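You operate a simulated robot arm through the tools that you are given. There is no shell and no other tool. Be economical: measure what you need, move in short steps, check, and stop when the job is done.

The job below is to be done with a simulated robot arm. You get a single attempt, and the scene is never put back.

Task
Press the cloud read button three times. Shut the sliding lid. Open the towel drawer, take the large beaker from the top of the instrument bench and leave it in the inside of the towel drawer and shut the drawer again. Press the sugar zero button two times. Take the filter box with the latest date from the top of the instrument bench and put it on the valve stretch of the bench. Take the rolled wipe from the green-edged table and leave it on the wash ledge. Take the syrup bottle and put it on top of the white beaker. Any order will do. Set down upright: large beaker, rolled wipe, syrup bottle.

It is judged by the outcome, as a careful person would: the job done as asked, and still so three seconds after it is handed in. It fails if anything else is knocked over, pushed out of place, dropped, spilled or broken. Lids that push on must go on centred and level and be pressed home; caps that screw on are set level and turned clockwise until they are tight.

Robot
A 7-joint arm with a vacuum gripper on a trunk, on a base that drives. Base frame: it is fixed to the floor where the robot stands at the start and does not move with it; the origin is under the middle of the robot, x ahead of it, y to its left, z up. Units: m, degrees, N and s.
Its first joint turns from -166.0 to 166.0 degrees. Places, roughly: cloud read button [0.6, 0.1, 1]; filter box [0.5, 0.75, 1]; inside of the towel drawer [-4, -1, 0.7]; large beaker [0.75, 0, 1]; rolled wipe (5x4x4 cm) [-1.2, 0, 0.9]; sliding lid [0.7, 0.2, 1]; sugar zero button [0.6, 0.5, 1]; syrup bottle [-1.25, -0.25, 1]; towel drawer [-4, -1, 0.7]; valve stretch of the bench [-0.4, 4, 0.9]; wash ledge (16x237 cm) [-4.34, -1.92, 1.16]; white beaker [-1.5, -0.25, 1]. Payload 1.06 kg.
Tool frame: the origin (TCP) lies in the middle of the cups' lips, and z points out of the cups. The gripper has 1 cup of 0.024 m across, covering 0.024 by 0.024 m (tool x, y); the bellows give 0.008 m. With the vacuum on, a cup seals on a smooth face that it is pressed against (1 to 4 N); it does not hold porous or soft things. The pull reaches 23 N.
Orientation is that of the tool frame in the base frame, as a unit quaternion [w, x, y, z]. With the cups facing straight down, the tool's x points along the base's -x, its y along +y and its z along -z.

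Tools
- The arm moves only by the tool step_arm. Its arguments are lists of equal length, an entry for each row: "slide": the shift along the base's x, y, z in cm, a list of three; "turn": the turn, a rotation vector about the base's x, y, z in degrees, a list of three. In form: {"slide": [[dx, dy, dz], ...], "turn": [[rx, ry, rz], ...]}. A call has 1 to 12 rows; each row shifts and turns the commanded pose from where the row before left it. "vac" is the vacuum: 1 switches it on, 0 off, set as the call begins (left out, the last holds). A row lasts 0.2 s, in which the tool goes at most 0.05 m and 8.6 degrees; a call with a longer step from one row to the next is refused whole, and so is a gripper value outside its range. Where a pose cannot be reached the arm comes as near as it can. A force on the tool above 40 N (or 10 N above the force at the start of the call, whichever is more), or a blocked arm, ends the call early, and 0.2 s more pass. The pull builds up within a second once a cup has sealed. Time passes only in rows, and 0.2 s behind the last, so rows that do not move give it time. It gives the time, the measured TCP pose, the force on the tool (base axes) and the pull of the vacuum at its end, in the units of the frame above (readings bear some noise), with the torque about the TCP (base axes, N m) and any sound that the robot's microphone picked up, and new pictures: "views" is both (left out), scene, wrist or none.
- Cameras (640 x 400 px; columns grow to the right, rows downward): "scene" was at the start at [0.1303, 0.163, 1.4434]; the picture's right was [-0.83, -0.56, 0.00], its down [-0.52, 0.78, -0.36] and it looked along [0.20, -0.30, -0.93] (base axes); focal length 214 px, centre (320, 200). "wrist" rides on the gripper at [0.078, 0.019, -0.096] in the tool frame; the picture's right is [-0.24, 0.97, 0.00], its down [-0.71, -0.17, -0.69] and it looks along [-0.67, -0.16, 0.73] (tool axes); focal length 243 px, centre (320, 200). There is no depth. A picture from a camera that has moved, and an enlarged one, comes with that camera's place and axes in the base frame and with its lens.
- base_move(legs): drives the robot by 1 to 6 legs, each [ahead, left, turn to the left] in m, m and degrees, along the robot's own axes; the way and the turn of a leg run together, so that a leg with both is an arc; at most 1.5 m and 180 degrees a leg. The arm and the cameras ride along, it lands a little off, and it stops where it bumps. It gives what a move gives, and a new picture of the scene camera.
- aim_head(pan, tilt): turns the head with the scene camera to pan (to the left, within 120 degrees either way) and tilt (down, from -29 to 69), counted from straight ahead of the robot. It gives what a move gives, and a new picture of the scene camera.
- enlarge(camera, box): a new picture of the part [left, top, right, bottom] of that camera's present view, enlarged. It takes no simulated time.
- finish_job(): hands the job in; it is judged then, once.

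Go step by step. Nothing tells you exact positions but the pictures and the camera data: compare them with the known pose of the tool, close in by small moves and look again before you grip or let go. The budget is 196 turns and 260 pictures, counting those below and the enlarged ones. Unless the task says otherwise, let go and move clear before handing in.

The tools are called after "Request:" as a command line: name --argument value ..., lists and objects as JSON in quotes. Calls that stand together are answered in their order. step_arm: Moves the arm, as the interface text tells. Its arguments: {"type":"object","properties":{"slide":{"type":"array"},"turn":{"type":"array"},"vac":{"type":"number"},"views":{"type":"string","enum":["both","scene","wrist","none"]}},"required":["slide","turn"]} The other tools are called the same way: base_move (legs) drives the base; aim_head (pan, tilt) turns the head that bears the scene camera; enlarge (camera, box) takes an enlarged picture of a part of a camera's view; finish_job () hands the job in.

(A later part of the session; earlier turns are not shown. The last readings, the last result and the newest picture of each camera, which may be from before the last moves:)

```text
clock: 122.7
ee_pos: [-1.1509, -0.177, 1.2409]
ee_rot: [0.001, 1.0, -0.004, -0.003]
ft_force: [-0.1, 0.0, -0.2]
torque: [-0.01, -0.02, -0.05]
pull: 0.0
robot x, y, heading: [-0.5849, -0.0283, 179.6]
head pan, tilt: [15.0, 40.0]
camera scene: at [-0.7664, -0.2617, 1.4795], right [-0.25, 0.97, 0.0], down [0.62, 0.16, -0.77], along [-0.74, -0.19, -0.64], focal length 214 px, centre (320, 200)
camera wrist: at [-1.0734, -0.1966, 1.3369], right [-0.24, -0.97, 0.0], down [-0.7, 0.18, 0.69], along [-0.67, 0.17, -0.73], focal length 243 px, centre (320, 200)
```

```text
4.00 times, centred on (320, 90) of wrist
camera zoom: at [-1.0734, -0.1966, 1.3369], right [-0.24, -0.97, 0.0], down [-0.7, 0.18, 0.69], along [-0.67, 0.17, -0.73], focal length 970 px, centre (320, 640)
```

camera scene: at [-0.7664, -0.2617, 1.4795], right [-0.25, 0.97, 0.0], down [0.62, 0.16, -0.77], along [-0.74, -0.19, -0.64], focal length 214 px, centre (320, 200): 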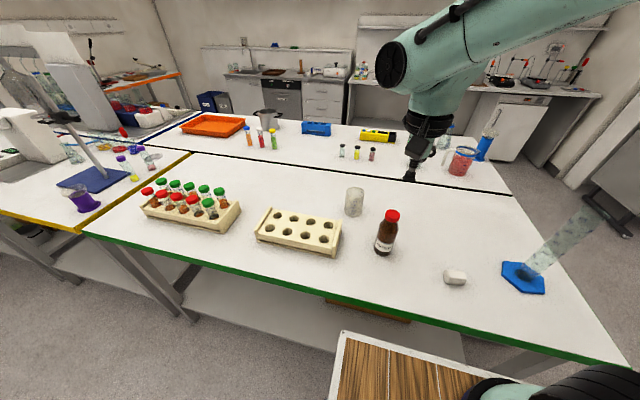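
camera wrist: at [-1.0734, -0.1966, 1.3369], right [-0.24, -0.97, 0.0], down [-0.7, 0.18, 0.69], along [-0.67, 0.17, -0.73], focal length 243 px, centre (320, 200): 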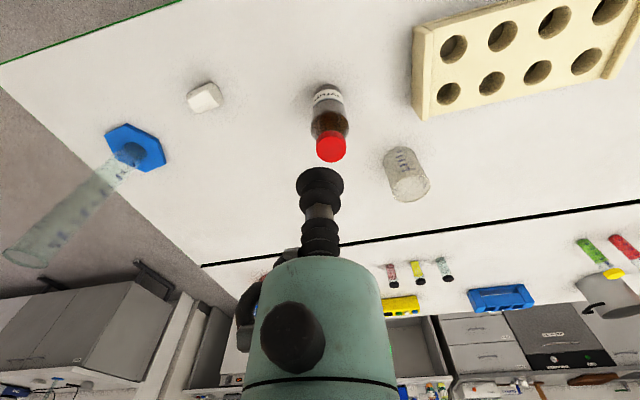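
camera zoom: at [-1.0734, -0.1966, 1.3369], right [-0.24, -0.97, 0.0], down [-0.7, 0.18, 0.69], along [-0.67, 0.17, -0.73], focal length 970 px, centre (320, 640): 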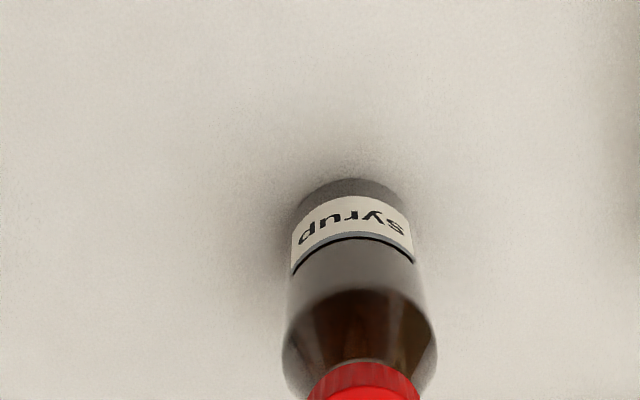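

Bottle ≈5.4 cm, cap top at (-1.241, -0.173, ~1.062). I'll go above the cap.

Request:
step_arm --slide '[[-3, 0.1, -3], [-3, 0.2, -3], [-3, 0.1, -4], [0, 0, -3]]' --turn '[[0, 0, 0], [0, 0, 0], [0, 0, 0], [0, 0, 0]]'

Request:
enlarge --camera "scene" --box '[340, 170, 440, 250]'

```text
clock: 123.7
ee_pos: [-1.243, -0.1755, 1.1105]
ee_rot: [0.001, 1.0, -0.005, -0.002]
ft_force: [1.0, 0.3, -0.1]
torque: [0.0, 0.02, -0.04]
pull: 0.1
robot x, y, heading: [-0.5806, -0.0301, 179.3]
head pan, tilt: [15.0, 40.0]
camera scene: at [-0.7663, -0.2613, 1.4796], right [-0.25, 0.97, 0.0], down [0.62, 0.16, -0.77], along [-0.74, -0.19, -0.64], focal length 214 px, centre (320, 200)
camera wrist: at [-1.1661, -0.1929, 1.2063], right [-0.25, -0.97, 0.0], down [-0.7, 0.18, 0.69], along [-0.67, 0.17, -0.72], focal length 243 px, centre (320, 200)
```

scene: 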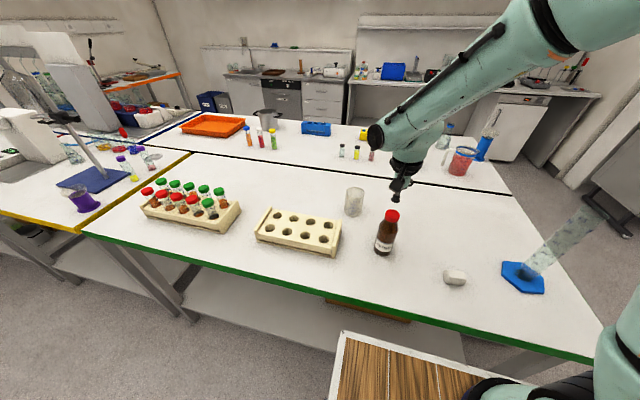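
wrist: 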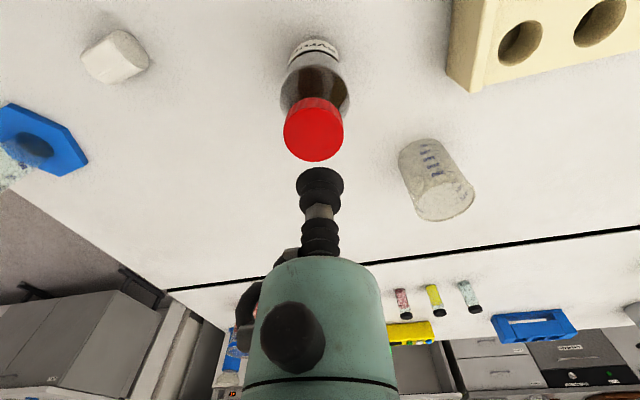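

```text
5.00 times, centred on (390, 210) of scene
camera zoom: at [-0.7663, -0.2613, 1.4796], right [-0.25, 0.97, 0.0], down [0.62, 0.16, -0.77], along [-0.74, -0.19, -0.64], focal length 1072 px, centre (-30, 150)
```

zoom: 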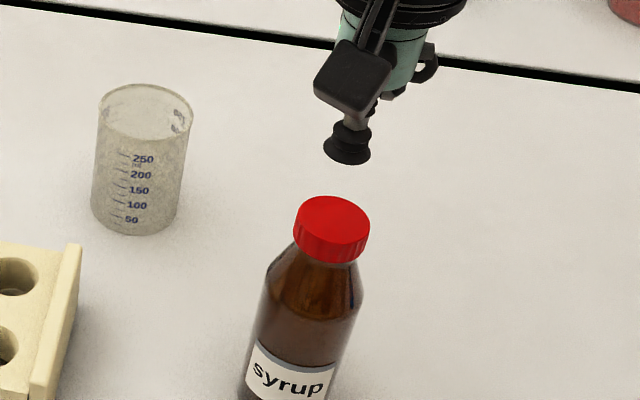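

Cap centre (-1.2395, -0.171), flat and 4 cm wide. Descend with vacuum.

Request:
step_arm --slide '[[0.35, 0.45, -3], [0, 0, -1.3], [0, 0, -0.4], [0, 0, -0.3], [0, 0, 0], [0, 0, 0]]' --turn '[[0, 0, 0], [0, 0, 0], [0, 0, 0], [0, 0, 0], [0, 0, 0], [0, 0, 0]]' --vac 1 --views "wrist"

```text
clock: 125.1
ee_pos: [-1.2377, -0.1722, 1.0605]
ee_rot: [0.001, 1.0, -0.005, -0.002]
ft_force: [-2.1, -0.9, 12.0]
torque: [-0.02, 0.0, 0.02]
pull: 23.1
robot x, y, heading: [-0.5832, -0.0292, 179.3]
head pan, tilt: [15.0, 40.0]
camera wrist: at [-1.1602, -0.1898, 1.1566], right [-0.25, -0.97, 0.0], down [-0.7, 0.18, 0.69], along [-0.67, 0.17, -0.73], focal length 243 px, centre (320, 200)
```

wrist: 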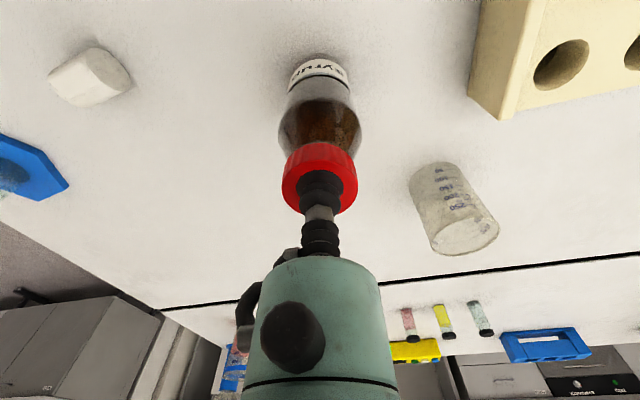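

Sealed on the cap. Lift 15 cm and see.

Request:
step_arm --slide '[[0, 0, 1], [0, 0, 2], [0, 0, 3.5], [0, 0, 4], [0, 0, 4], [0, 0, 1.5], [0, 0, 0]]' --turn '[[0, 0, 0], [0, 0, 0], [0, 0, 0], [0, 0, 0], [0, 0, 0], [0, 0, 0], [0, 0, 0]]'

Request:
enlarge --camera "scene" --box '[330, 150, 450, 240]'

Request:
enlarge --camera "wrist" --box '[260, 20, 520, 220]'

```text
clock: 126.7
ee_pos: [-1.2394, -0.1721, 1.2227]
ee_rot: [0.001, 1.0, -0.005, -0.002]
ft_force: [0.0, -0.3, -2.6]
torque: [-0.01, -0.04, 0.01]
pull: 23.0
robot x, y, heading: [-0.5826, -0.0296, 179.3]
head pan, tilt: [15.0, 40.0]
camera scene: at [-0.7668, -0.2614, 1.4795], right [-0.25, 0.97, 0.0], down [0.62, 0.16, -0.77], along [-0.74, -0.19, -0.64], focal length 214 px, centre (320, 200)
camera wrist: at [-1.1618, -0.1907, 1.3176], right [-0.25, -0.97, 0.0], down [-0.7, 0.18, 0.69], along [-0.67, 0.17, -0.73], focal length 243 px, centre (320, 200)
```

scene: 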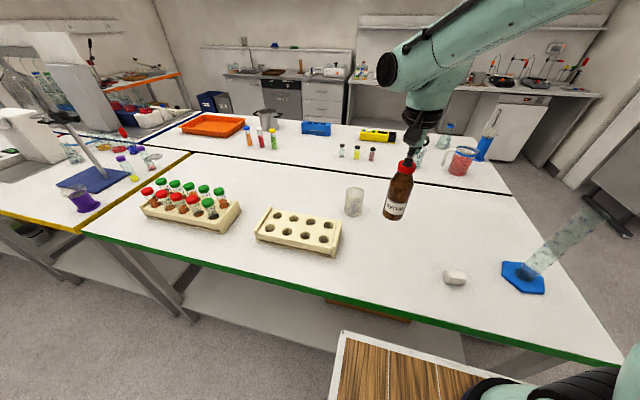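
wrist: 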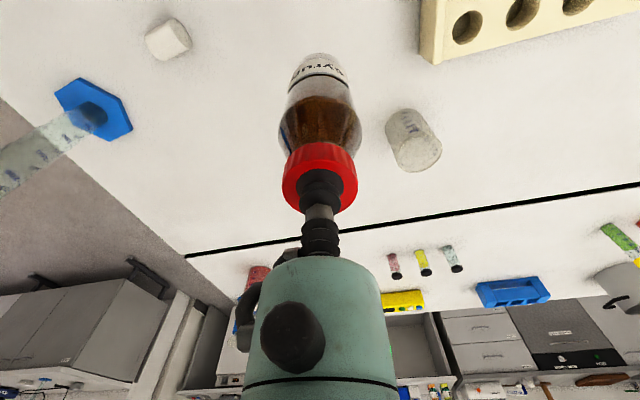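

```text
4.44 times, centred on (390, 195) of scene
camera zoom: at [-0.7668, -0.2614, 1.4795], right [-0.25, 0.97, 0.0], down [0.62, 0.16, -0.77], along [-0.74, -0.19, -0.64], focal length 953 px, centre (9, 222)
```

zoom: 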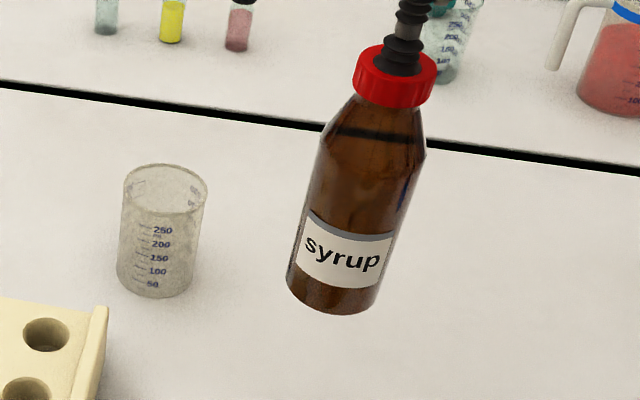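

```text
2.00 times, centred on (390, 120) of wrist
camera zoom: at [-1.1618, -0.1907, 1.3176], right [-0.25, -0.97, 0.0], down [-0.7, 0.18, 0.69], along [-0.67, 0.17, -0.73], focal length 485 px, centre (180, 360)
```

zoom: 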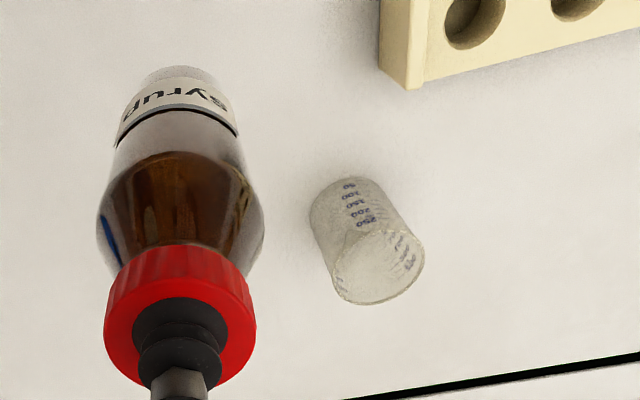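

Bottle ≈5.75 cm; beaker rim ≈6.9 cm at (-1.391, -0.288), z≈1.004. Move over it centrally and check.

Request:
step_arm --slide '[[-2.5, -1.9, 0], [-3.8, -2.9, 0], [-3.8, -2.9, 0], [-3.4, -2.6, 0], [-1.7, -1.3, 0], [0, 0, 0], [0, 0, 0]]' --turn '[[0, 0, 0], [0, 0, 0], [0, 0, 0], [0, 0, 0], [0, 0, 0], [0, 0, 0], [0, 0, 0]]'

Request:
enlarge --camera "scene" --box '[310, 130, 410, 230]'

Request:
enlarge --camera "wrist" --box '[240, 20, 400, 220]'

```text
clock: 128.3
ee_pos: [-1.3893, -0.2858, 1.2193]
ee_rot: [0.001, 1.0, -0.005, -0.003]
ft_force: [0.9, 0.4, -1.9]
torque: [0.04, -0.01, 0.0]
pull: 23.3
robot x, y, heading: [-0.5845, -0.0286, 179.2]
head pan, tilt: [15.0, 40.0]
camera scene: at [-0.7667, -0.2614, 1.4795], right [-0.25, 0.97, 0.0], down [0.62, 0.16, -0.77], along [-0.74, -0.19, -0.64], focal length 214 px, centre (320, 200)
camera wrist: at [-1.312, -0.304, 1.3153], right [-0.25, -0.97, 0.0], down [-0.7, 0.18, 0.69], along [-0.67, 0.17, -0.73], focal length 243 px, centre (320, 200)
```

scene: 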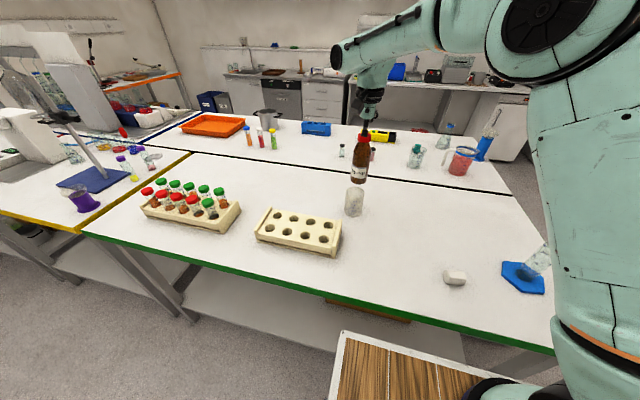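
wrist: 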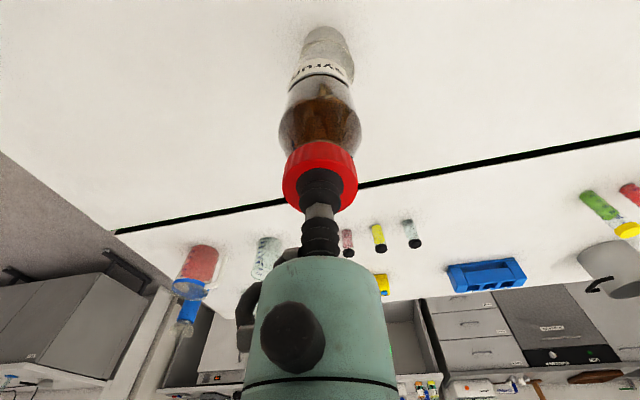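

```text
4.00 times, centred on (360, 180) of scene
camera zoom: at [-0.7667, -0.2614, 1.4795], right [-0.25, 0.97, 0.0], down [0.62, 0.16, -0.77], along [-0.74, -0.19, -0.64], focal length 858 px, centre (160, 280)
```

zoom: 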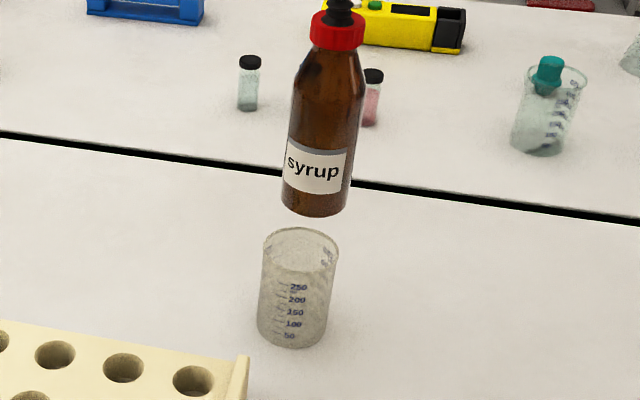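

```text
2.00 times, centred on (320, 120) of wrist
camera zoom: at [-1.312, -0.304, 1.3153], right [-0.25, -0.97, 0.0], down [-0.7, 0.18, 0.69], along [-0.67, 0.17, -0.73], focal length 485 px, centre (320, 360)
```

zoom: 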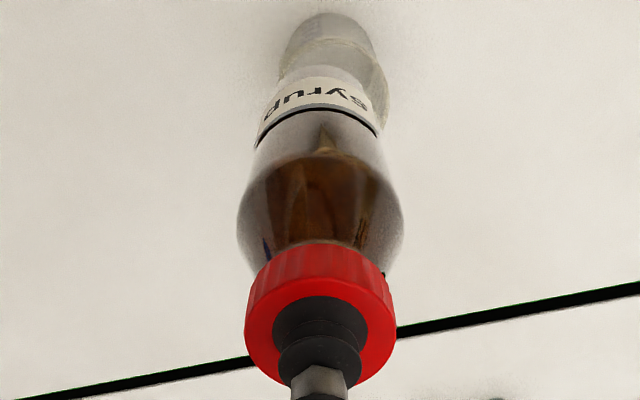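

Bottle hangs about 5 mm off in y. I'll correct and lower gently to feel whether it meets the rim.

Request:
step_arm --slide '[[-0.15, -0.55, -1], [0, 0, -2], [0, 0, -1], [0, 0, -0.4], [0, 0, -0.4], [0, 0, -0.3], [0, 0, 0]]' --turn '[[0, 0, 0], [0, 0, 0], [0, 0, 0], [0, 0, 0], [0, 0, 0], [0, 0, 0], [0, 0, 0]]'

Request:
enlarge --camera "scene" --box '[330, 140, 390, 220]'

```text
clock: 129.9
ee_pos: [-1.3914, -0.2928, 1.1684]
ee_rot: [0.001, 1.0, -0.005, -0.002]
ft_force: [0.5, -1.2, -1.8]
torque: [-0.02, -0.01, -0.02]
pull: 23.2
robot x, y, heading: [-0.5829, -0.0279, 179.4]
head pan, tilt: [15.0, 40.0]
camera scene: at [-0.7667, -0.2614, 1.4795], right [-0.25, 0.97, 0.0], down [0.62, 0.16, -0.77], along [-0.74, -0.19, -0.64], focal length 214 px, centre (320, 200)
camera wrist: at [-1.3138, -0.3103, 1.2644], right [-0.25, -0.97, 0.0], down [-0.7, 0.18, 0.69], along [-0.67, 0.17, -0.73], focal length 243 px, centre (320, 200)
```

scene: 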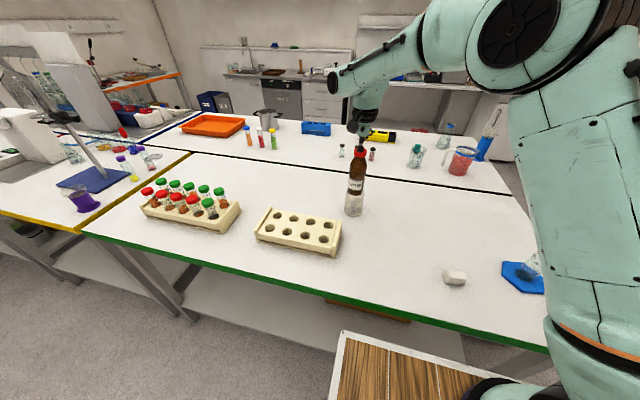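
wrist: 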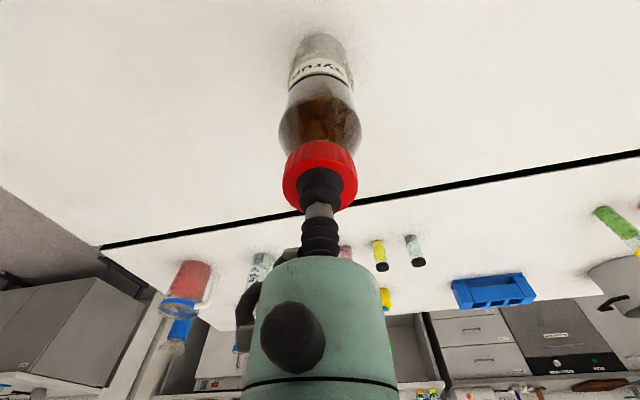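

```text
5.00 times, centred on (360, 180) of scene
camera zoom: at [-0.7667, -0.2614, 1.4795], right [-0.25, 0.97, 0.0], down [0.62, 0.16, -0.77], along [-0.74, -0.19, -0.64], focal length 1072 px, centre (120, 300)
```

zoom: 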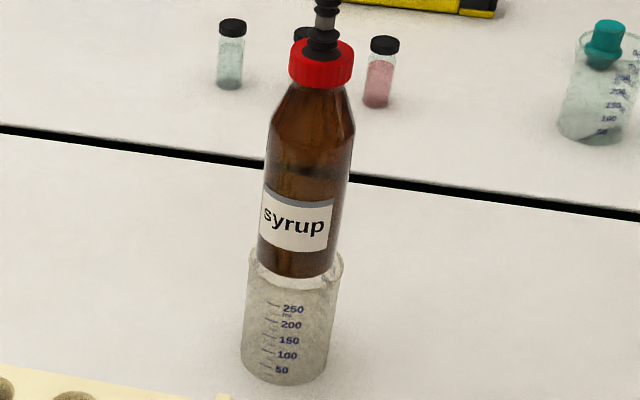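

Well centred at rim height, no contact yet. Lower another centimetre, watching the force.

Request:
step_arm --slide '[[0, 0, -0.3], [0, 0, -0.3], [0, 0, -0.3], [0, 0, 0]]' --turn '[[0, 0, 0], [0, 0, 0], [0, 0, 0], [0, 0, 0]]' --views "none"

Request:
enlarge --camera "scene" --box '[330, 140, 390, 220]'

```text
clock: 130.9
ee_pos: [-1.3908, -0.2937, 1.1601]
ee_rot: [0.001, 1.0, -0.005, -0.003]
ft_force: [0.3, 0.2, -1.8]
torque: [0.01, -0.04, -0.01]
pull: 23.0
robot x, y, heading: [-0.5809, -0.0331, 179.4]
head pan, tilt: [15.0, 40.0]
```

```text
5.00 times, centred on (360, 180) of scene
camera zoom: at [-0.7667, -0.2614, 1.4795], right [-0.25, 0.97, 0.0], down [0.62, 0.16, -0.77], along [-0.74, -0.19, -0.64], focal length 1072 px, centre (120, 300)
```

zoom: 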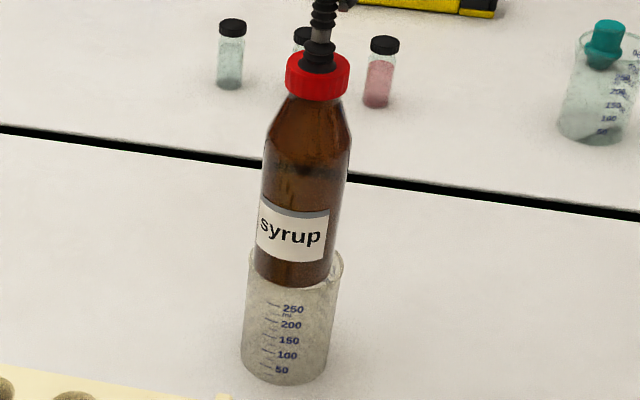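

The bottle enters the open beaker, so the beaker supports it from inside. I'll lower slowly, watching for contact.

Request:
step_arm --slide '[[0, 0, -0.8], [0, 0, -0.8], [0, 0, -0.8], [0, 0, -0.8], [0, 0, 0]]' --turn '[[0, 0, 0], [0, 0, 0], [0, 0, 0], [0, 0, 0], [0, 0, 0]]' --views "wrist"

Request:
enlarge --camera "scene" --box '[330, 140, 390, 220]'

```text
clock: 131.6
ee_pos: [-1.3924, -0.2938, 1.1496]
ee_rot: [0.003, 1.0, -0.005, -0.009]
ft_force: [1.9, -0.5, 17.3]
torque: [0.03, -0.06, -0.02]
pull: 23.0
robot x, y, heading: [-0.5813, -0.0302, 179.6]
head pan, tilt: [15.0, 40.0]
stopped in row 3: the force on the tool passed its limit at 49 N (the readings are from after the stop); the commanded pose is now the measured one
camera wrist: at [-1.3138, -0.3114, 1.2438], right [-0.24, -0.97, 0.01], down [-0.69, 0.18, 0.7], along [-0.68, 0.16, -0.72], focal length 243 px, centre (320, 200)
```

wrist: 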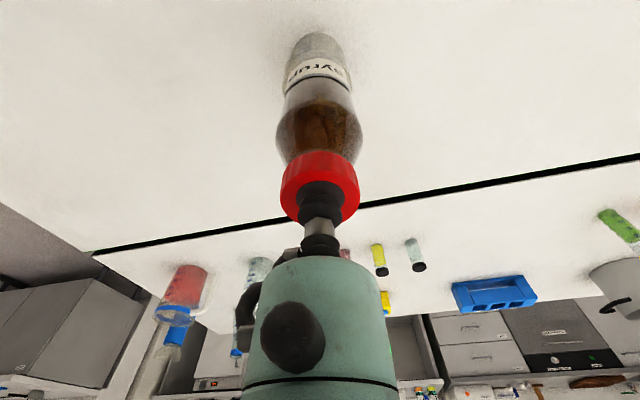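

```text
5.00 times, centred on (360, 180) of scene
camera zoom: at [-0.7658, -0.2612, 1.4797], right [-0.25, 0.97, 0.0], down [0.62, 0.16, -0.77], along [-0.74, -0.19, -0.64], focal length 1072 px, centre (120, 300)
```

zoom: 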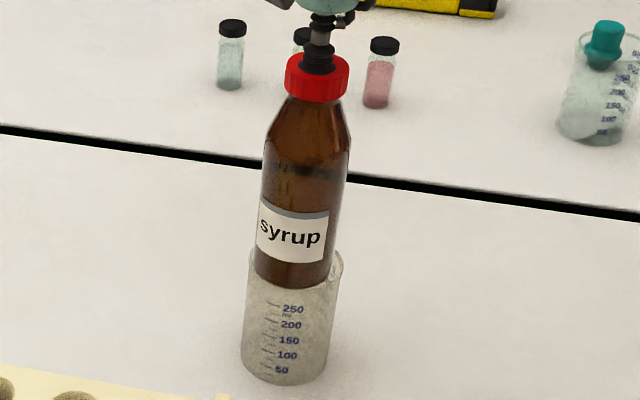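

It rests on a solid top near the rim height, centred. Ease the pressure, then release.

Request:
step_arm --slide '[[0, 0, 0.5], [0, 0, 0.2], [0, 0, 0]]' --turn '[[0, 0, 0], [0, 0, 0], [0, 0, 0]]' --views "none"

Request:
enlarge --camera "scene" --box '[330, 140, 390, 220]'

```text
clock: 132.4
ee_pos: [-1.3931, -0.2941, 1.1531]
ee_rot: [0.002, 1.0, -0.005, -0.008]
ft_force: [-0.3, -0.4, -2.4]
torque: [0.0, -0.02, 0.01]
pull: 23.0
robot x, y, heading: [-0.5806, -0.0314, 179.1]
head pan, tilt: [15.0, 40.0]
```

```text
5.00 times, centred on (360, 180) of scene
camera zoom: at [-0.7668, -0.2615, 1.4795], right [-0.25, 0.97, 0.0], down [0.62, 0.16, -0.77], along [-0.74, -0.19, -0.64], focal length 1072 px, centre (120, 300)
```

zoom: 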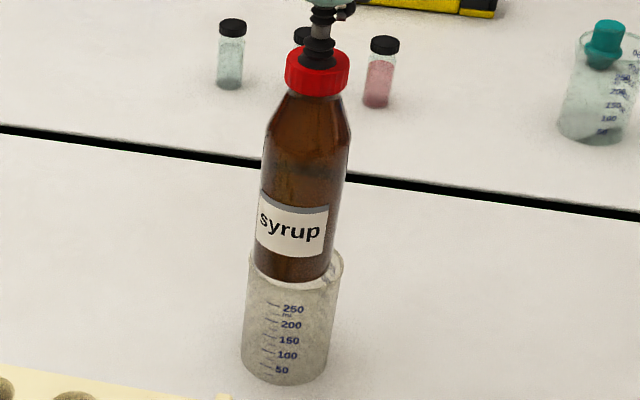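

It hangs free again, about 0.5 cm above. Lower in 2 mm steps to light contact.

Request:
step_arm --slide '[[0, 0, -0.2], [0, 0, 0]]' --turn '[[0, 0, 0.4], [0, 0, 0]]' --views "none"

Request:
step_arm --slide '[[0, 0, -0.2], [0, 0, 0]]' --turn '[[0, 0, 0], [0, 0, 0]]' --views "none"

```text
clock: 133.0
ee_pos: [-1.3942, -0.2933, 1.1523]
ee_rot: [0.002, 1.0, -0.002, -0.007]
ft_force: [0.3, -1.0, -3.3]
torque: [-0.04, 0.0, -0.04]
pull: 22.5
robot x, y, heading: [-0.5825, -0.029, 179.5]
head pan, tilt: [15.0, 40.0]
```

```text
clock: 133.6
ee_pos: [-1.3936, -0.293, 1.1515]
ee_rot: [0.003, 1.0, -0.001, -0.008]
ft_force: [-0.1, -0.8, 7.0]
torque: [0.02, -0.04, -0.01]
pull: 22.9
robot x, y, heading: [-0.5843, -0.032, 179.3]
head pan, tilt: [15.0, 40.0]
```

Light contact (7 N). The tool picked up about 0.8° of tilt; lift slightly, level it, and set down again.

Request:
step_arm --slide '[[0, 0, 0.4], [0, 0, 0], [0, 0, -0.3], [0, 0, 0]]' --turn '[[0, 0, 0], [0.2, -0.8, 0], [0, 0, 0], [0, 0, 0]]' --views "none"

Request:
enlarge --camera "scene" --box '[330, 140, 390, 220]'

```text
clock: 134.6
ee_pos: [-1.3928, -0.2935, 1.1509]
ee_rot: [0.001, 1.0, -0.002, -0.001]
ft_force: [0.9, -0.3, 3.8]
torque: [0.04, 0.0, -0.06]
pull: 23.2
robot x, y, heading: [-0.5834, -0.028, 179.4]
head pan, tilt: [15.0, 40.0]
```

```text
5.00 times, centred on (360, 180) of scene
camera zoom: at [-0.7664, -0.2614, 1.4796], right [-0.25, 0.97, 0.0], down [0.62, 0.16, -0.77], along [-0.74, -0.19, -0.64], focal length 1072 px, centre (120, 300)
```

zoom: 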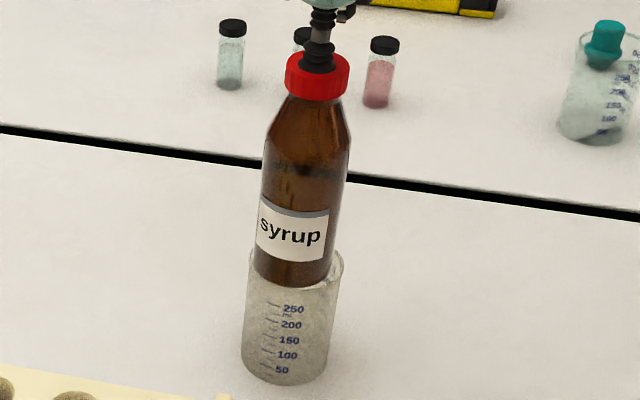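

Level with light contact, centred on the beaker. Release and rise.

Request:
step_arm --slide '[[0, 0, 0], [0, 0, 0], [0, 0, 0], [0, 0, 0.3], [0, 0, 0.5], [0, 0, 1.5], [0, 0, 3], [0, 0, 4]]' --turn '[[0, 0, 0], [0, 0, 0], [0, 0, 0], [0, 0, 0], [0, 0, 0], [0, 0, 0], [0, 0, 0], [0, 0, 0]]' --vac 0 --views "wrist"

Request:
enlarge --camera "scene" --box '[330, 140, 390, 220]'

```text
clock: 136.4
ee_pos: [-1.3979, -0.2986, 1.2436]
ee_rot: [0.0, 1.0, -0.002, 0.0]
ft_force: [0.0, -0.5, -0.2]
torque: [0.01, -0.03, -0.03]
pull: 0.0
robot x, y, heading: [-0.5827, -0.0304, 179.3]
head pan, tilt: [15.0, 40.0]
camera wrist: at [-1.3204, -0.3153, 1.3405], right [-0.24, -0.97, 0.0], down [-0.71, 0.18, 0.68], along [-0.67, 0.16, -0.73], focal length 243 px, centre (320, 200)
```

wrist: 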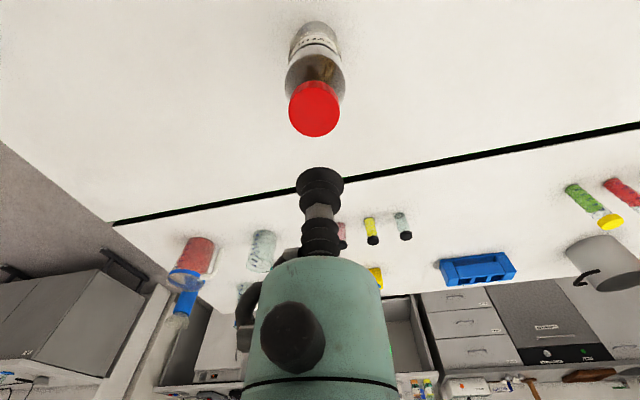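

```text
5.00 times, centred on (360, 180) of scene
camera zoom: at [-0.7668, -0.2615, 1.4795], right [-0.25, 0.97, 0.0], down [0.62, 0.16, -0.77], along [-0.74, -0.19, -0.64], focal length 1072 px, centre (120, 300)
```

zoom: 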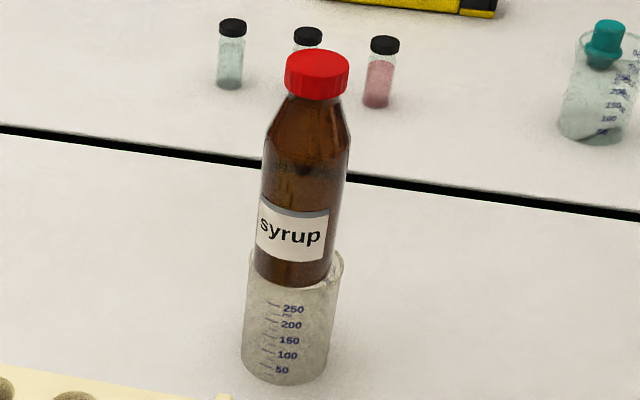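

Bottle stands stably on the beaker. Next the rolled wipe near (-1.173, 0.027); moving above it.

Request:
step_arm --slide '[[2.8, 4.07, 0], [2.8, 4.07, 0], [2.8, 4.07, 0], [2.8, 4.07, 0], [2.8, 4.07, 0], [2.8, 4.07, 0], [2.8, 4.07, 0], [2.8, 4.07, 0], [0, 0, -5], [0, 0, -5], [0, 0, -5]]' --turn '[[0, 0, 0], [0, 0, 0], [0, 0, 0], [0, 0, 0], [0, 0, 0], [0, 0, 0], [0, 0, 0], [0, 0, 0], [0, 0, 0], [0, 0, 0], [0, 0, 0]]'

Request:
enlarge --camera "wrist" --box '[240, 60, 400, 160]'

Request:
enlarge --camera "scene" --box '[410, 220, 500, 300]'

```text
clock: 138.8
ee_pos: [-1.1668, 0.0358, 1.0949]
ee_rot: [0.001, 1.0, -0.003, -0.001]
ft_force: [0.7, 0.3, -0.1]
torque: [-0.01, 0.05, 0.02]
pull: 0.1
robot x, y, heading: [-0.5836, -0.0298, 179.5]
head pan, tilt: [15.0, 40.0]
camera scene: at [-0.7661, -0.2613, 1.4796], right [-0.25, 0.97, 0.0], down [0.62, 0.16, -0.77], along [-0.74, -0.19, -0.64], focal length 214 px, centre (320, 200)
camera wrist: at [-1.09, 0.0186, 1.1918], right [-0.24, -0.97, 0.0], down [-0.71, 0.18, 0.69], along [-0.67, 0.16, -0.73], focal length 243 px, centre (320, 200)
```

scene: 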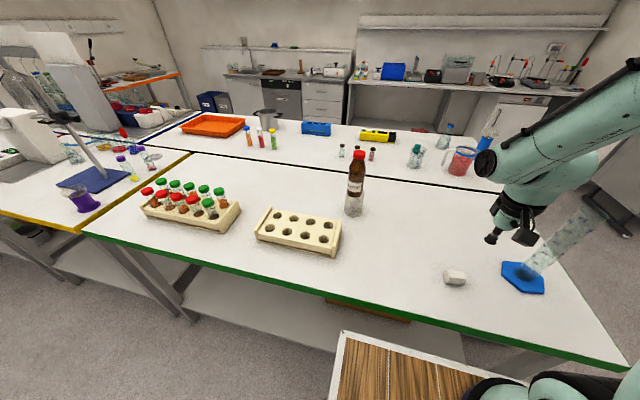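
wrist: 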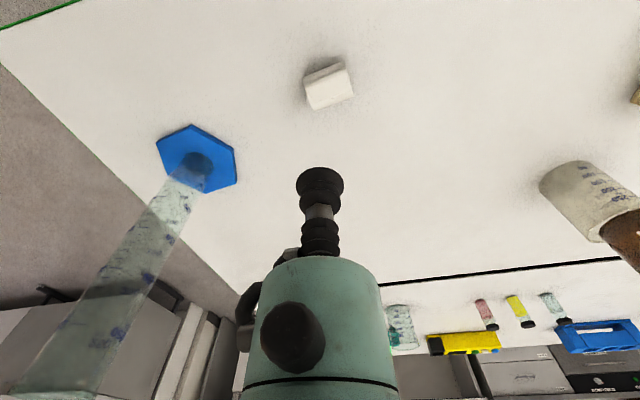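

```text
4.00 times, centred on (320, 110) of wrist
camera zoom: at [-1.09, 0.0186, 1.1918], right [-0.24, -0.97, 0.0], down [-0.71, 0.18, 0.69], along [-0.67, 0.16, -0.73], focal length 970 px, centre (320, 560)
```

zoom: 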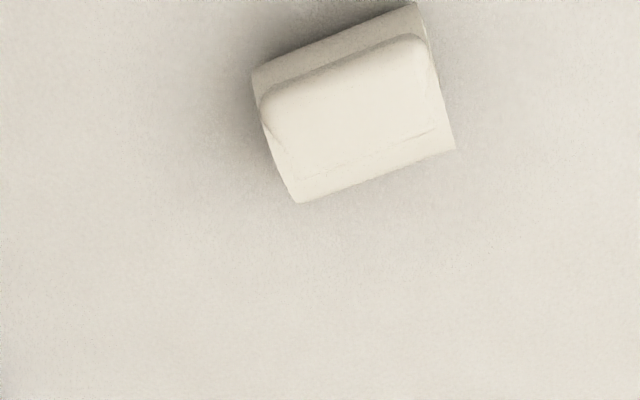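

```text
5.00 times, centred on (455, 260) of scene
camera zoom: at [-0.7661, -0.2613, 1.4796], right [-0.25, 0.97, 0.0], down [0.62, 0.16, -0.77], along [-0.74, -0.19, -0.64], focal length 1072 px, centre (-355, -100)
```

zoom: 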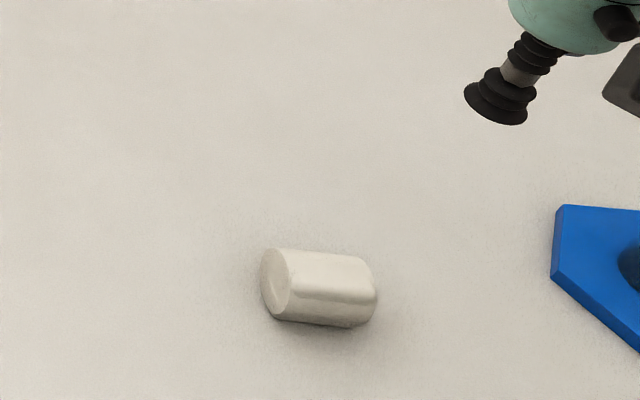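

Wipe top at (-1.172, 0.029, ~0.94). Descend with vacuum to test for a seal.

Request:
step_arm --slide '[[-0.5, -0.65, -4], [0, 0, -4.5], [0, 0, -4], [0, 0, -2], [0, 0, -0.5], [0, 0, 0]]' --turn '[[0, 0, 0], [0, 0, 0], [0, 0, 0], [0, 0, 0], [0, 0, 0], [0, 0, 0]]' --vac 1 --views "wrist"

```text
clock: 140.2
ee_pos: [-1.1742, 0.0246, 0.9463]
ee_rot: [0.001, 1.0, -0.002, 0.0]
ft_force: [-0.1, 1.2, -0.7]
torque: [0.0, 0.01, 0.0]
pull: 0.1
robot x, y, heading: [-0.5805, -0.0285, 179.6]
head pan, tilt: [15.0, 40.0]
camera wrist: at [-1.097, 0.0082, 1.0413], right [-0.24, -0.97, 0.0], down [-0.71, 0.18, 0.68], along [-0.67, 0.16, -0.73], focal length 243 px, centre (320, 200)
```

wrist: 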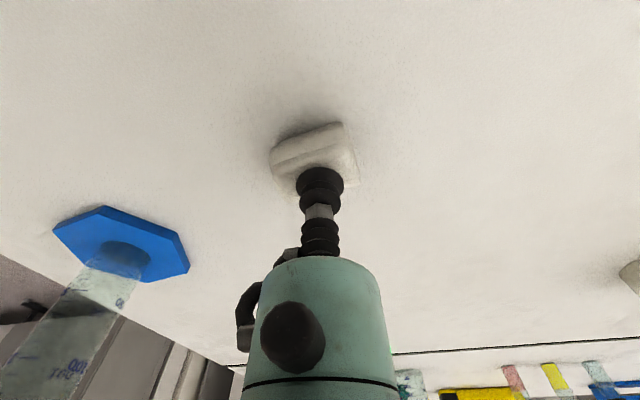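

Cup is about 7 mm too far; shift toward the wipe's middle and press down.

Request:
step_arm --slide '[[0.7, 0.35, 0], [0, 0, -0.4], [0, 0, -0.3], [0, 0, 0], [0, 0, 0]]' --turn '[[0, 0, 0], [0, 0, 0], [0, 0, 0], [0, 0, 0], [0, 0, 0]]' --views "wrist"

```text
clock: 141.4
ee_pos: [-1.1661, 0.0301, 0.9383]
ee_rot: [0.001, 1.0, -0.001, -0.001]
ft_force: [-0.7, 0.1, 0.0]
torque: [0.01, 0.03, -0.02]
pull: 0.0
robot x, y, heading: [-0.584, -0.0312, 179.3]
head pan, tilt: [15.0, 40.0]
camera wrist: at [-1.0895, 0.0124, 1.0339], right [-0.24, -0.97, 0.0], down [-0.71, 0.17, 0.68], along [-0.67, 0.16, -0.73], focal length 243 px, centre (320, 200)
```

wrist: 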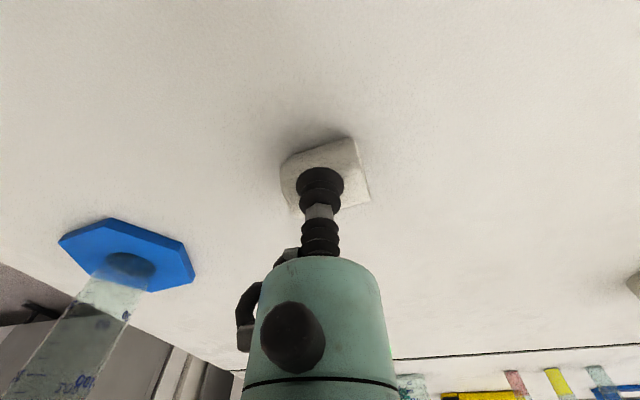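

Still no contact; let me look closely.

Request:
enlarge --camera "scene" --box '[410, 230, 500, 300]'

Request:
enlarge --camera "wrist" --box '[260, 110, 390, 220]'

```text
5.71 times, centred on (455, 265) of scene
camera zoom: at [-0.7667, -0.2614, 1.4795], right [-0.25, 0.97, 0.0], down [0.62, 0.16, -0.77], along [-0.74, -0.19, -0.64], focal length 1226 px, centre (-451, -171)
```

zoom: 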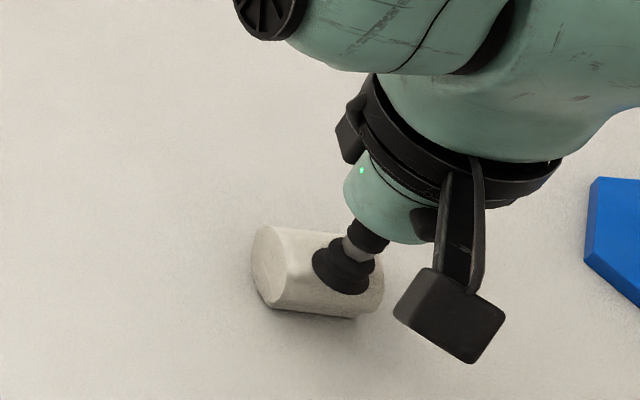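

```text
3.64 times, centred on (325, 165) of wrist
camera zoom: at [-1.0895, 0.0124, 1.0339], right [-0.24, -0.97, 0.0], down [-0.71, 0.17, 0.68], along [-0.67, 0.16, -0.73], focal length 882 px, centre (302, 327)
```

zoom: 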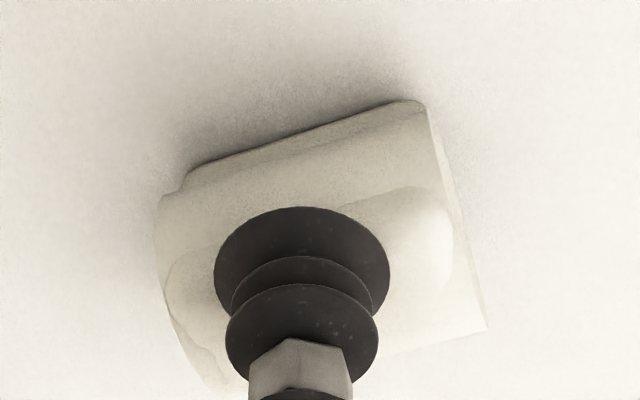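

The wipe's middle is about 1 cm toward -y from the cup. Shift and press gently.

Request:
step_arm --slide '[[0, 0, 0.8], [0, -1.0, 0], [0, 0, -0.8], [0, 0, -0.3], [0, 0, -0.2], [0, 0, 0], [0, 0, 0]]' --turn '[[0, 0, 0], [0, 0, 0], [0, 0, 0], [0, 0, 0], [0, 0, 0], [0, 0, 0], [0, 0, 0]]' --views "wrist"

Request:
enlarge --camera "scene" --box '[410, 230, 500, 300]'

```text
clock: 143.0
ee_pos: [-1.168, 0.0181, 0.9325]
ee_rot: [0.001, 1.0, -0.002, 0.0]
ft_force: [0.0, -0.3, 3.7]
torque: [0.02, -0.03, 0.01]
pull: 0.0
robot x, y, heading: [-0.5761, -0.0344, 179.4]
head pan, tilt: [15.0, 40.0]
camera wrist: at [-1.09, 0.0001, 1.029], right [-0.24, -0.97, 0.0], down [-0.71, 0.18, 0.68], along [-0.67, 0.16, -0.73], focal length 243 px, centre (320, 200)
```

wrist: 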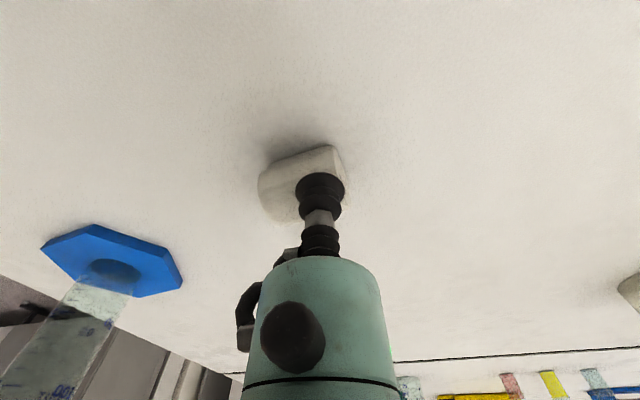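

```text
5.71 times, centred on (455, 265) of scene
camera zoom: at [-0.7666, -0.2614, 1.4795], right [-0.25, 0.97, 0.0], down [0.62, 0.16, -0.77], along [-0.74, -0.19, -0.64], focal length 1226 px, centre (-451, -171)
```

zoom: 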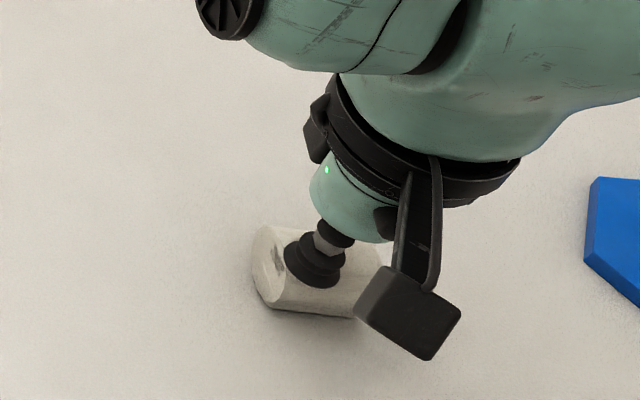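

Contact at 3.7 N but no pull yet; wait and press slightly more.

Request:
step_arm --slide '[[0, 0, -0.1], [0, 0, 0], [0, 0, 0], [0, 0, 0], [0, 0, 0]]' --turn '[[0, 0, 0], [0, 0, 0], [0, 0, 0], [0, 0, 0], [0, 0, 0]]' --views "none"

```text
clock: 144.2
ee_pos: [-1.1669, 0.0183, 0.9313]
ee_rot: [0.0, 1.0, -0.002, 0.0]
ft_force: [0.3, 0.1, 3.3]
torque: [-0.03, -0.03, 0.01]
pull: 0.2
robot x, y, heading: [-0.5811, -0.0329, 179.3]
head pan, tilt: [15.0, 40.0]
```

No seal here. The flat on the wipe is narrow, so the cup must be exactly centred; I'll rise and look at it from the wrist camera.

Request:
step_arm --slide '[[0, 0, 1], [1, 0, 4], [3.5, 0, 3]]' --turn '[[0, 0, 0], [0, 0, 0], [0, 0, 0]]' --views "wrist"

Request:
enlarge --camera "wrist" --box '[270, 90, 390, 190]'

Request:
enlarge --camera "scene" --box '[430, 255, 480, 295]'

```text
clock: 145.0
ee_pos: [-1.1222, 0.0173, 1.0105]
ee_rot: [0.002, 1.0, -0.002, 0.001]
ft_force: [-0.4, 0.2, 0.2]
torque: [0.01, -0.06, -0.01]
pull: 0.0
robot x, y, heading: [-0.5841, -0.0336, 179.4]
head pan, tilt: [15.0, 40.0]
camera wrist: at [-1.0459, -0.0019, 1.1073], right [-0.24, -0.97, 0.0], down [-0.71, 0.18, 0.68], along [-0.66, 0.16, -0.73], focal length 243 px, centre (320, 200)
```

wrist: 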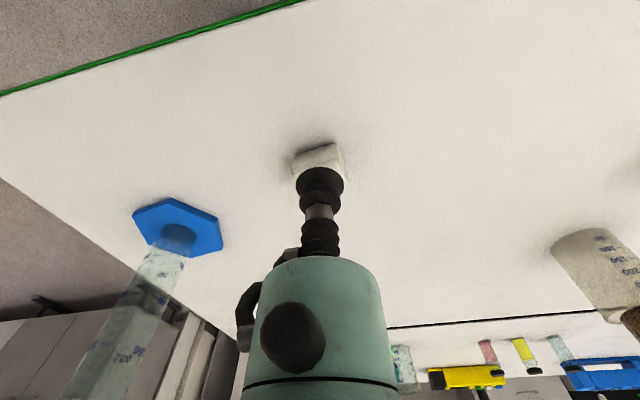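

```text
4.00 times, centred on (330, 140) of wrist
camera zoom: at [-1.0459, -0.0019, 1.1073], right [-0.24, -0.97, 0.0], down [-0.71, 0.18, 0.68], along [-0.66, 0.16, -0.73], focal length 970 px, centre (280, 440)
```

zoom: 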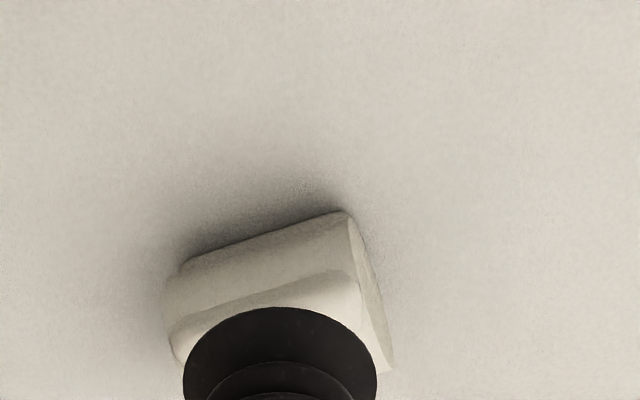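

```text
10.00 times, centred on (455, 275) of scene
camera zoom: at [-0.7671, -0.2614, 1.4795], right [-0.25, 0.97, 0.0], down [0.62, 0.16, -0.77], along [-0.74, -0.19, -0.64], focal length 2145 px, centre (-1030, -550)
```

zoom: 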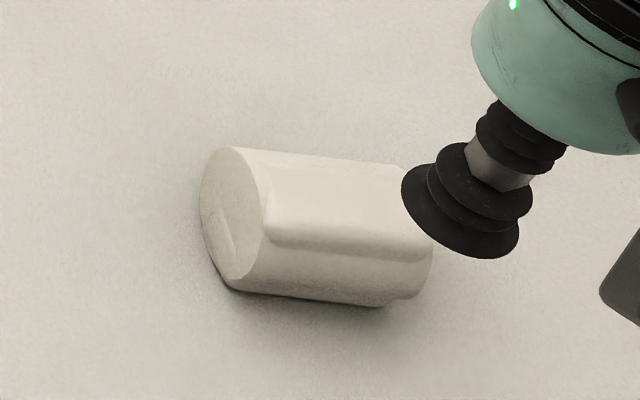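

The wipe hasn't moved; its axis is at about (-1.178, 0.029), so I was off by 1 cm. Try there.

Request:
step_arm --slide '[[-3, 0.6, -2], [-2.6, 0.6, -3], [0, 0, -1.4], [0, 0, -0.4], [0, 0, -0.2], [0, 0, 0], [0, 0, 0], [0, 0, 0]]' --turn '[[0, 0, 0], [0, 0, 0], [0, 0, 0], [0, 0, 0], [0, 0, 0], [0, 0, 0], [0, 0, 0], [0, 0, 0]]' --views "wrist"

Request:
enlarge --camera "scene" --box '[430, 255, 480, 295]'

```text
clock: 146.8
ee_pos: [-1.1781, 0.0278, 0.9417]
ee_rot: [0.0, 1.0, -0.001, 0.0]
ft_force: [-0.8, -0.1, -0.4]
torque: [0.01, -0.01, -0.01]
pull: 0.0
robot x, y, heading: [-0.5823, -0.0306, 179.2]
head pan, tilt: [15.0, 40.0]
camera wrist: at [-1.1012, 0.0112, 1.0383], right [-0.24, -0.97, 0.0], down [-0.71, 0.18, 0.68], along [-0.67, 0.16, -0.73], focal length 243 px, centre (320, 200)
```

wrist: 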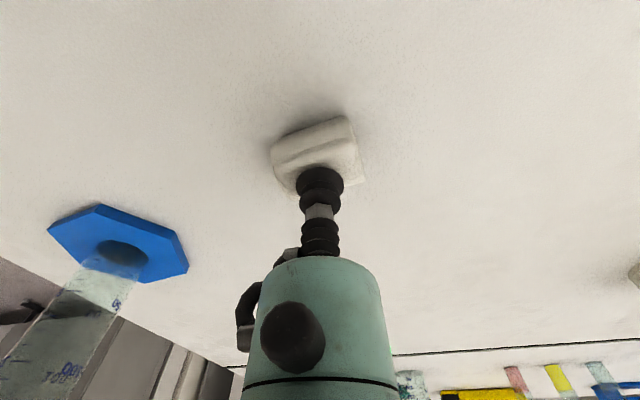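

```text
10.00 times, centred on (455, 275) of scene
camera zoom: at [-0.7667, -0.2614, 1.4795], right [-0.25, 0.97, 0.0], down [0.62, 0.16, -0.77], along [-0.74, -0.19, -0.64], focal length 2145 px, centre (-1030, -550)
```

zoom: 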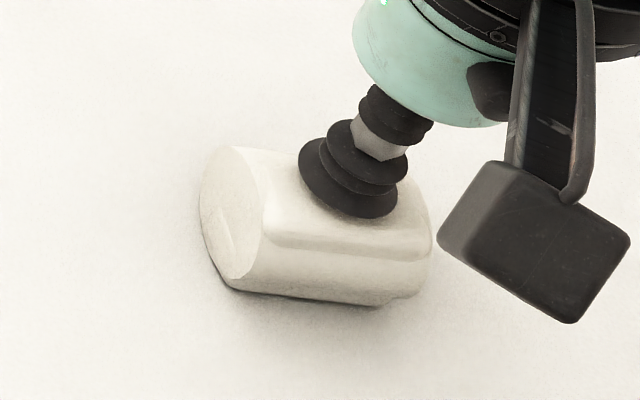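

Well placed over the flat; press down a bit more.

Request:
step_arm --slide '[[0, -0.1, -0.3], [0, 0, -0.2], [0, 0, 0], [0, 0, 0], [0, 0, 0], [0, 0, 0]]' --turn '[[0, 0, 0], [0, 0, 0], [0, 0, 0], [0, 0, 0], [0, 0, 0], [0, 0, 0]]' --views "none"

```text
clock: 148.2
ee_pos: [-1.1764, 0.0286, 0.935]
ee_rot: [0.0, 1.0, -0.001, 0.0]
ft_force: [0.0, -0.9, 0.8]
torque: [0.02, 0.01, -0.02]
pull: 22.5
robot x, y, heading: [-0.5818, -0.0285, 179.2]
head pan, tilt: [15.0, 40.0]
```

Sealed (22.5 N). Lift and retract to the carry pose.

Request:
step_arm --slide '[[0, 0, 1], [0, 0, 3], [0, 0, 4.5], [0, 0, 4.5], [0, 0, 4.5], [1.5, -1, 4], [2.5, -2, 3.5], [2.5, -3, 3], [3, -3.5, 2]]' --turn '[[0, 0, 0], [0, 0, 0], [0, 0, 0], [0, 0, 0], [0, 0, 0], [0, 0, 0], [0, 0, 0], [0, 0, 0], [0, 0, 0]]' --views "none"

Request:
step_arm --slide '[[3, -4, 0], [2.5, -4, 0], [2, -4, 0], [2, -4.5, 0], [2, -4.5, 0], [1, -4.5, 0], [0, -4.5, 0]]' --turn '[[0, 0, 0], [0, 0, 0], [0, 0, 0], [0, 0, 0], [0, 0, 0], [0, 0, 0], [0, 0, 0]]' --views "wrist"

Request:
aim_head --pan -60 --tilt 30

```text
refused: row 9 steps farther than a row can; nothing moved
```

```text
clock: 149.8
ee_pos: [-1.0509, -0.2693, 0.9349]
ee_rot: [0.001, 1.0, -0.002, -0.001]
ft_force: [-0.5, 0.5, -0.2]
torque: [-0.02, -0.01, 0.02]
pull: 22.4
robot x, y, heading: [-0.5796, -0.0303, 179.7]
head pan, tilt: [15.0, 40.0]
camera wrist: at [-0.974, -0.2865, 1.032], right [-0.24, -0.97, 0.0], down [-0.71, 0.18, 0.68], along [-0.67, 0.16, -0.73], focal length 243 px, centre (320, 200)
```

wrist: 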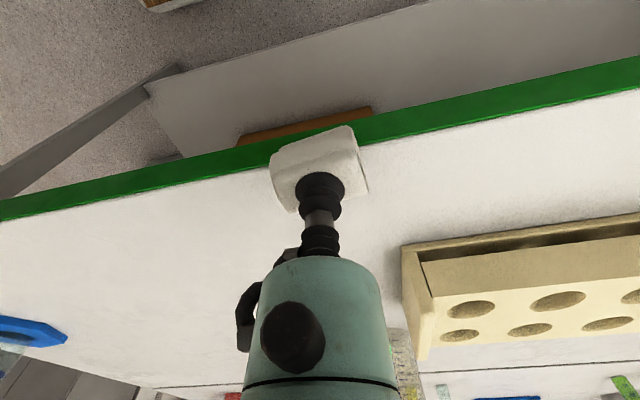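

```text
clock: 151.2
ee_pos: [-1.052, -0.2682, 0.9359]
ee_rot: [0.001, 1.0, -0.002, 0.0]
ft_force: [-0.5, 1.2, 1.5]
torque: [0.0, -0.03, 0.01]
pull: 22.5
robot x, y, heading: [-0.577, -0.0313, 179.6]
head pan, tilt: [-60.0, 30.0]
camera scene: at [-0.7288, -0.1615, 1.4949], right [0.87, 0.49, 0.0], down [0.25, -0.44, -0.87], along [-0.43, 0.75, -0.5], focal length 214 px, centre (320, 200)
```

scene: 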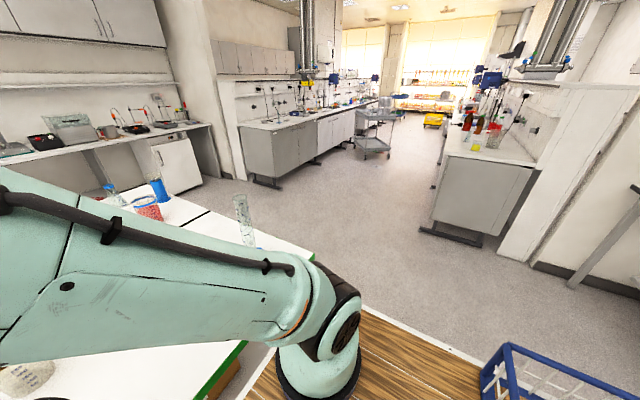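

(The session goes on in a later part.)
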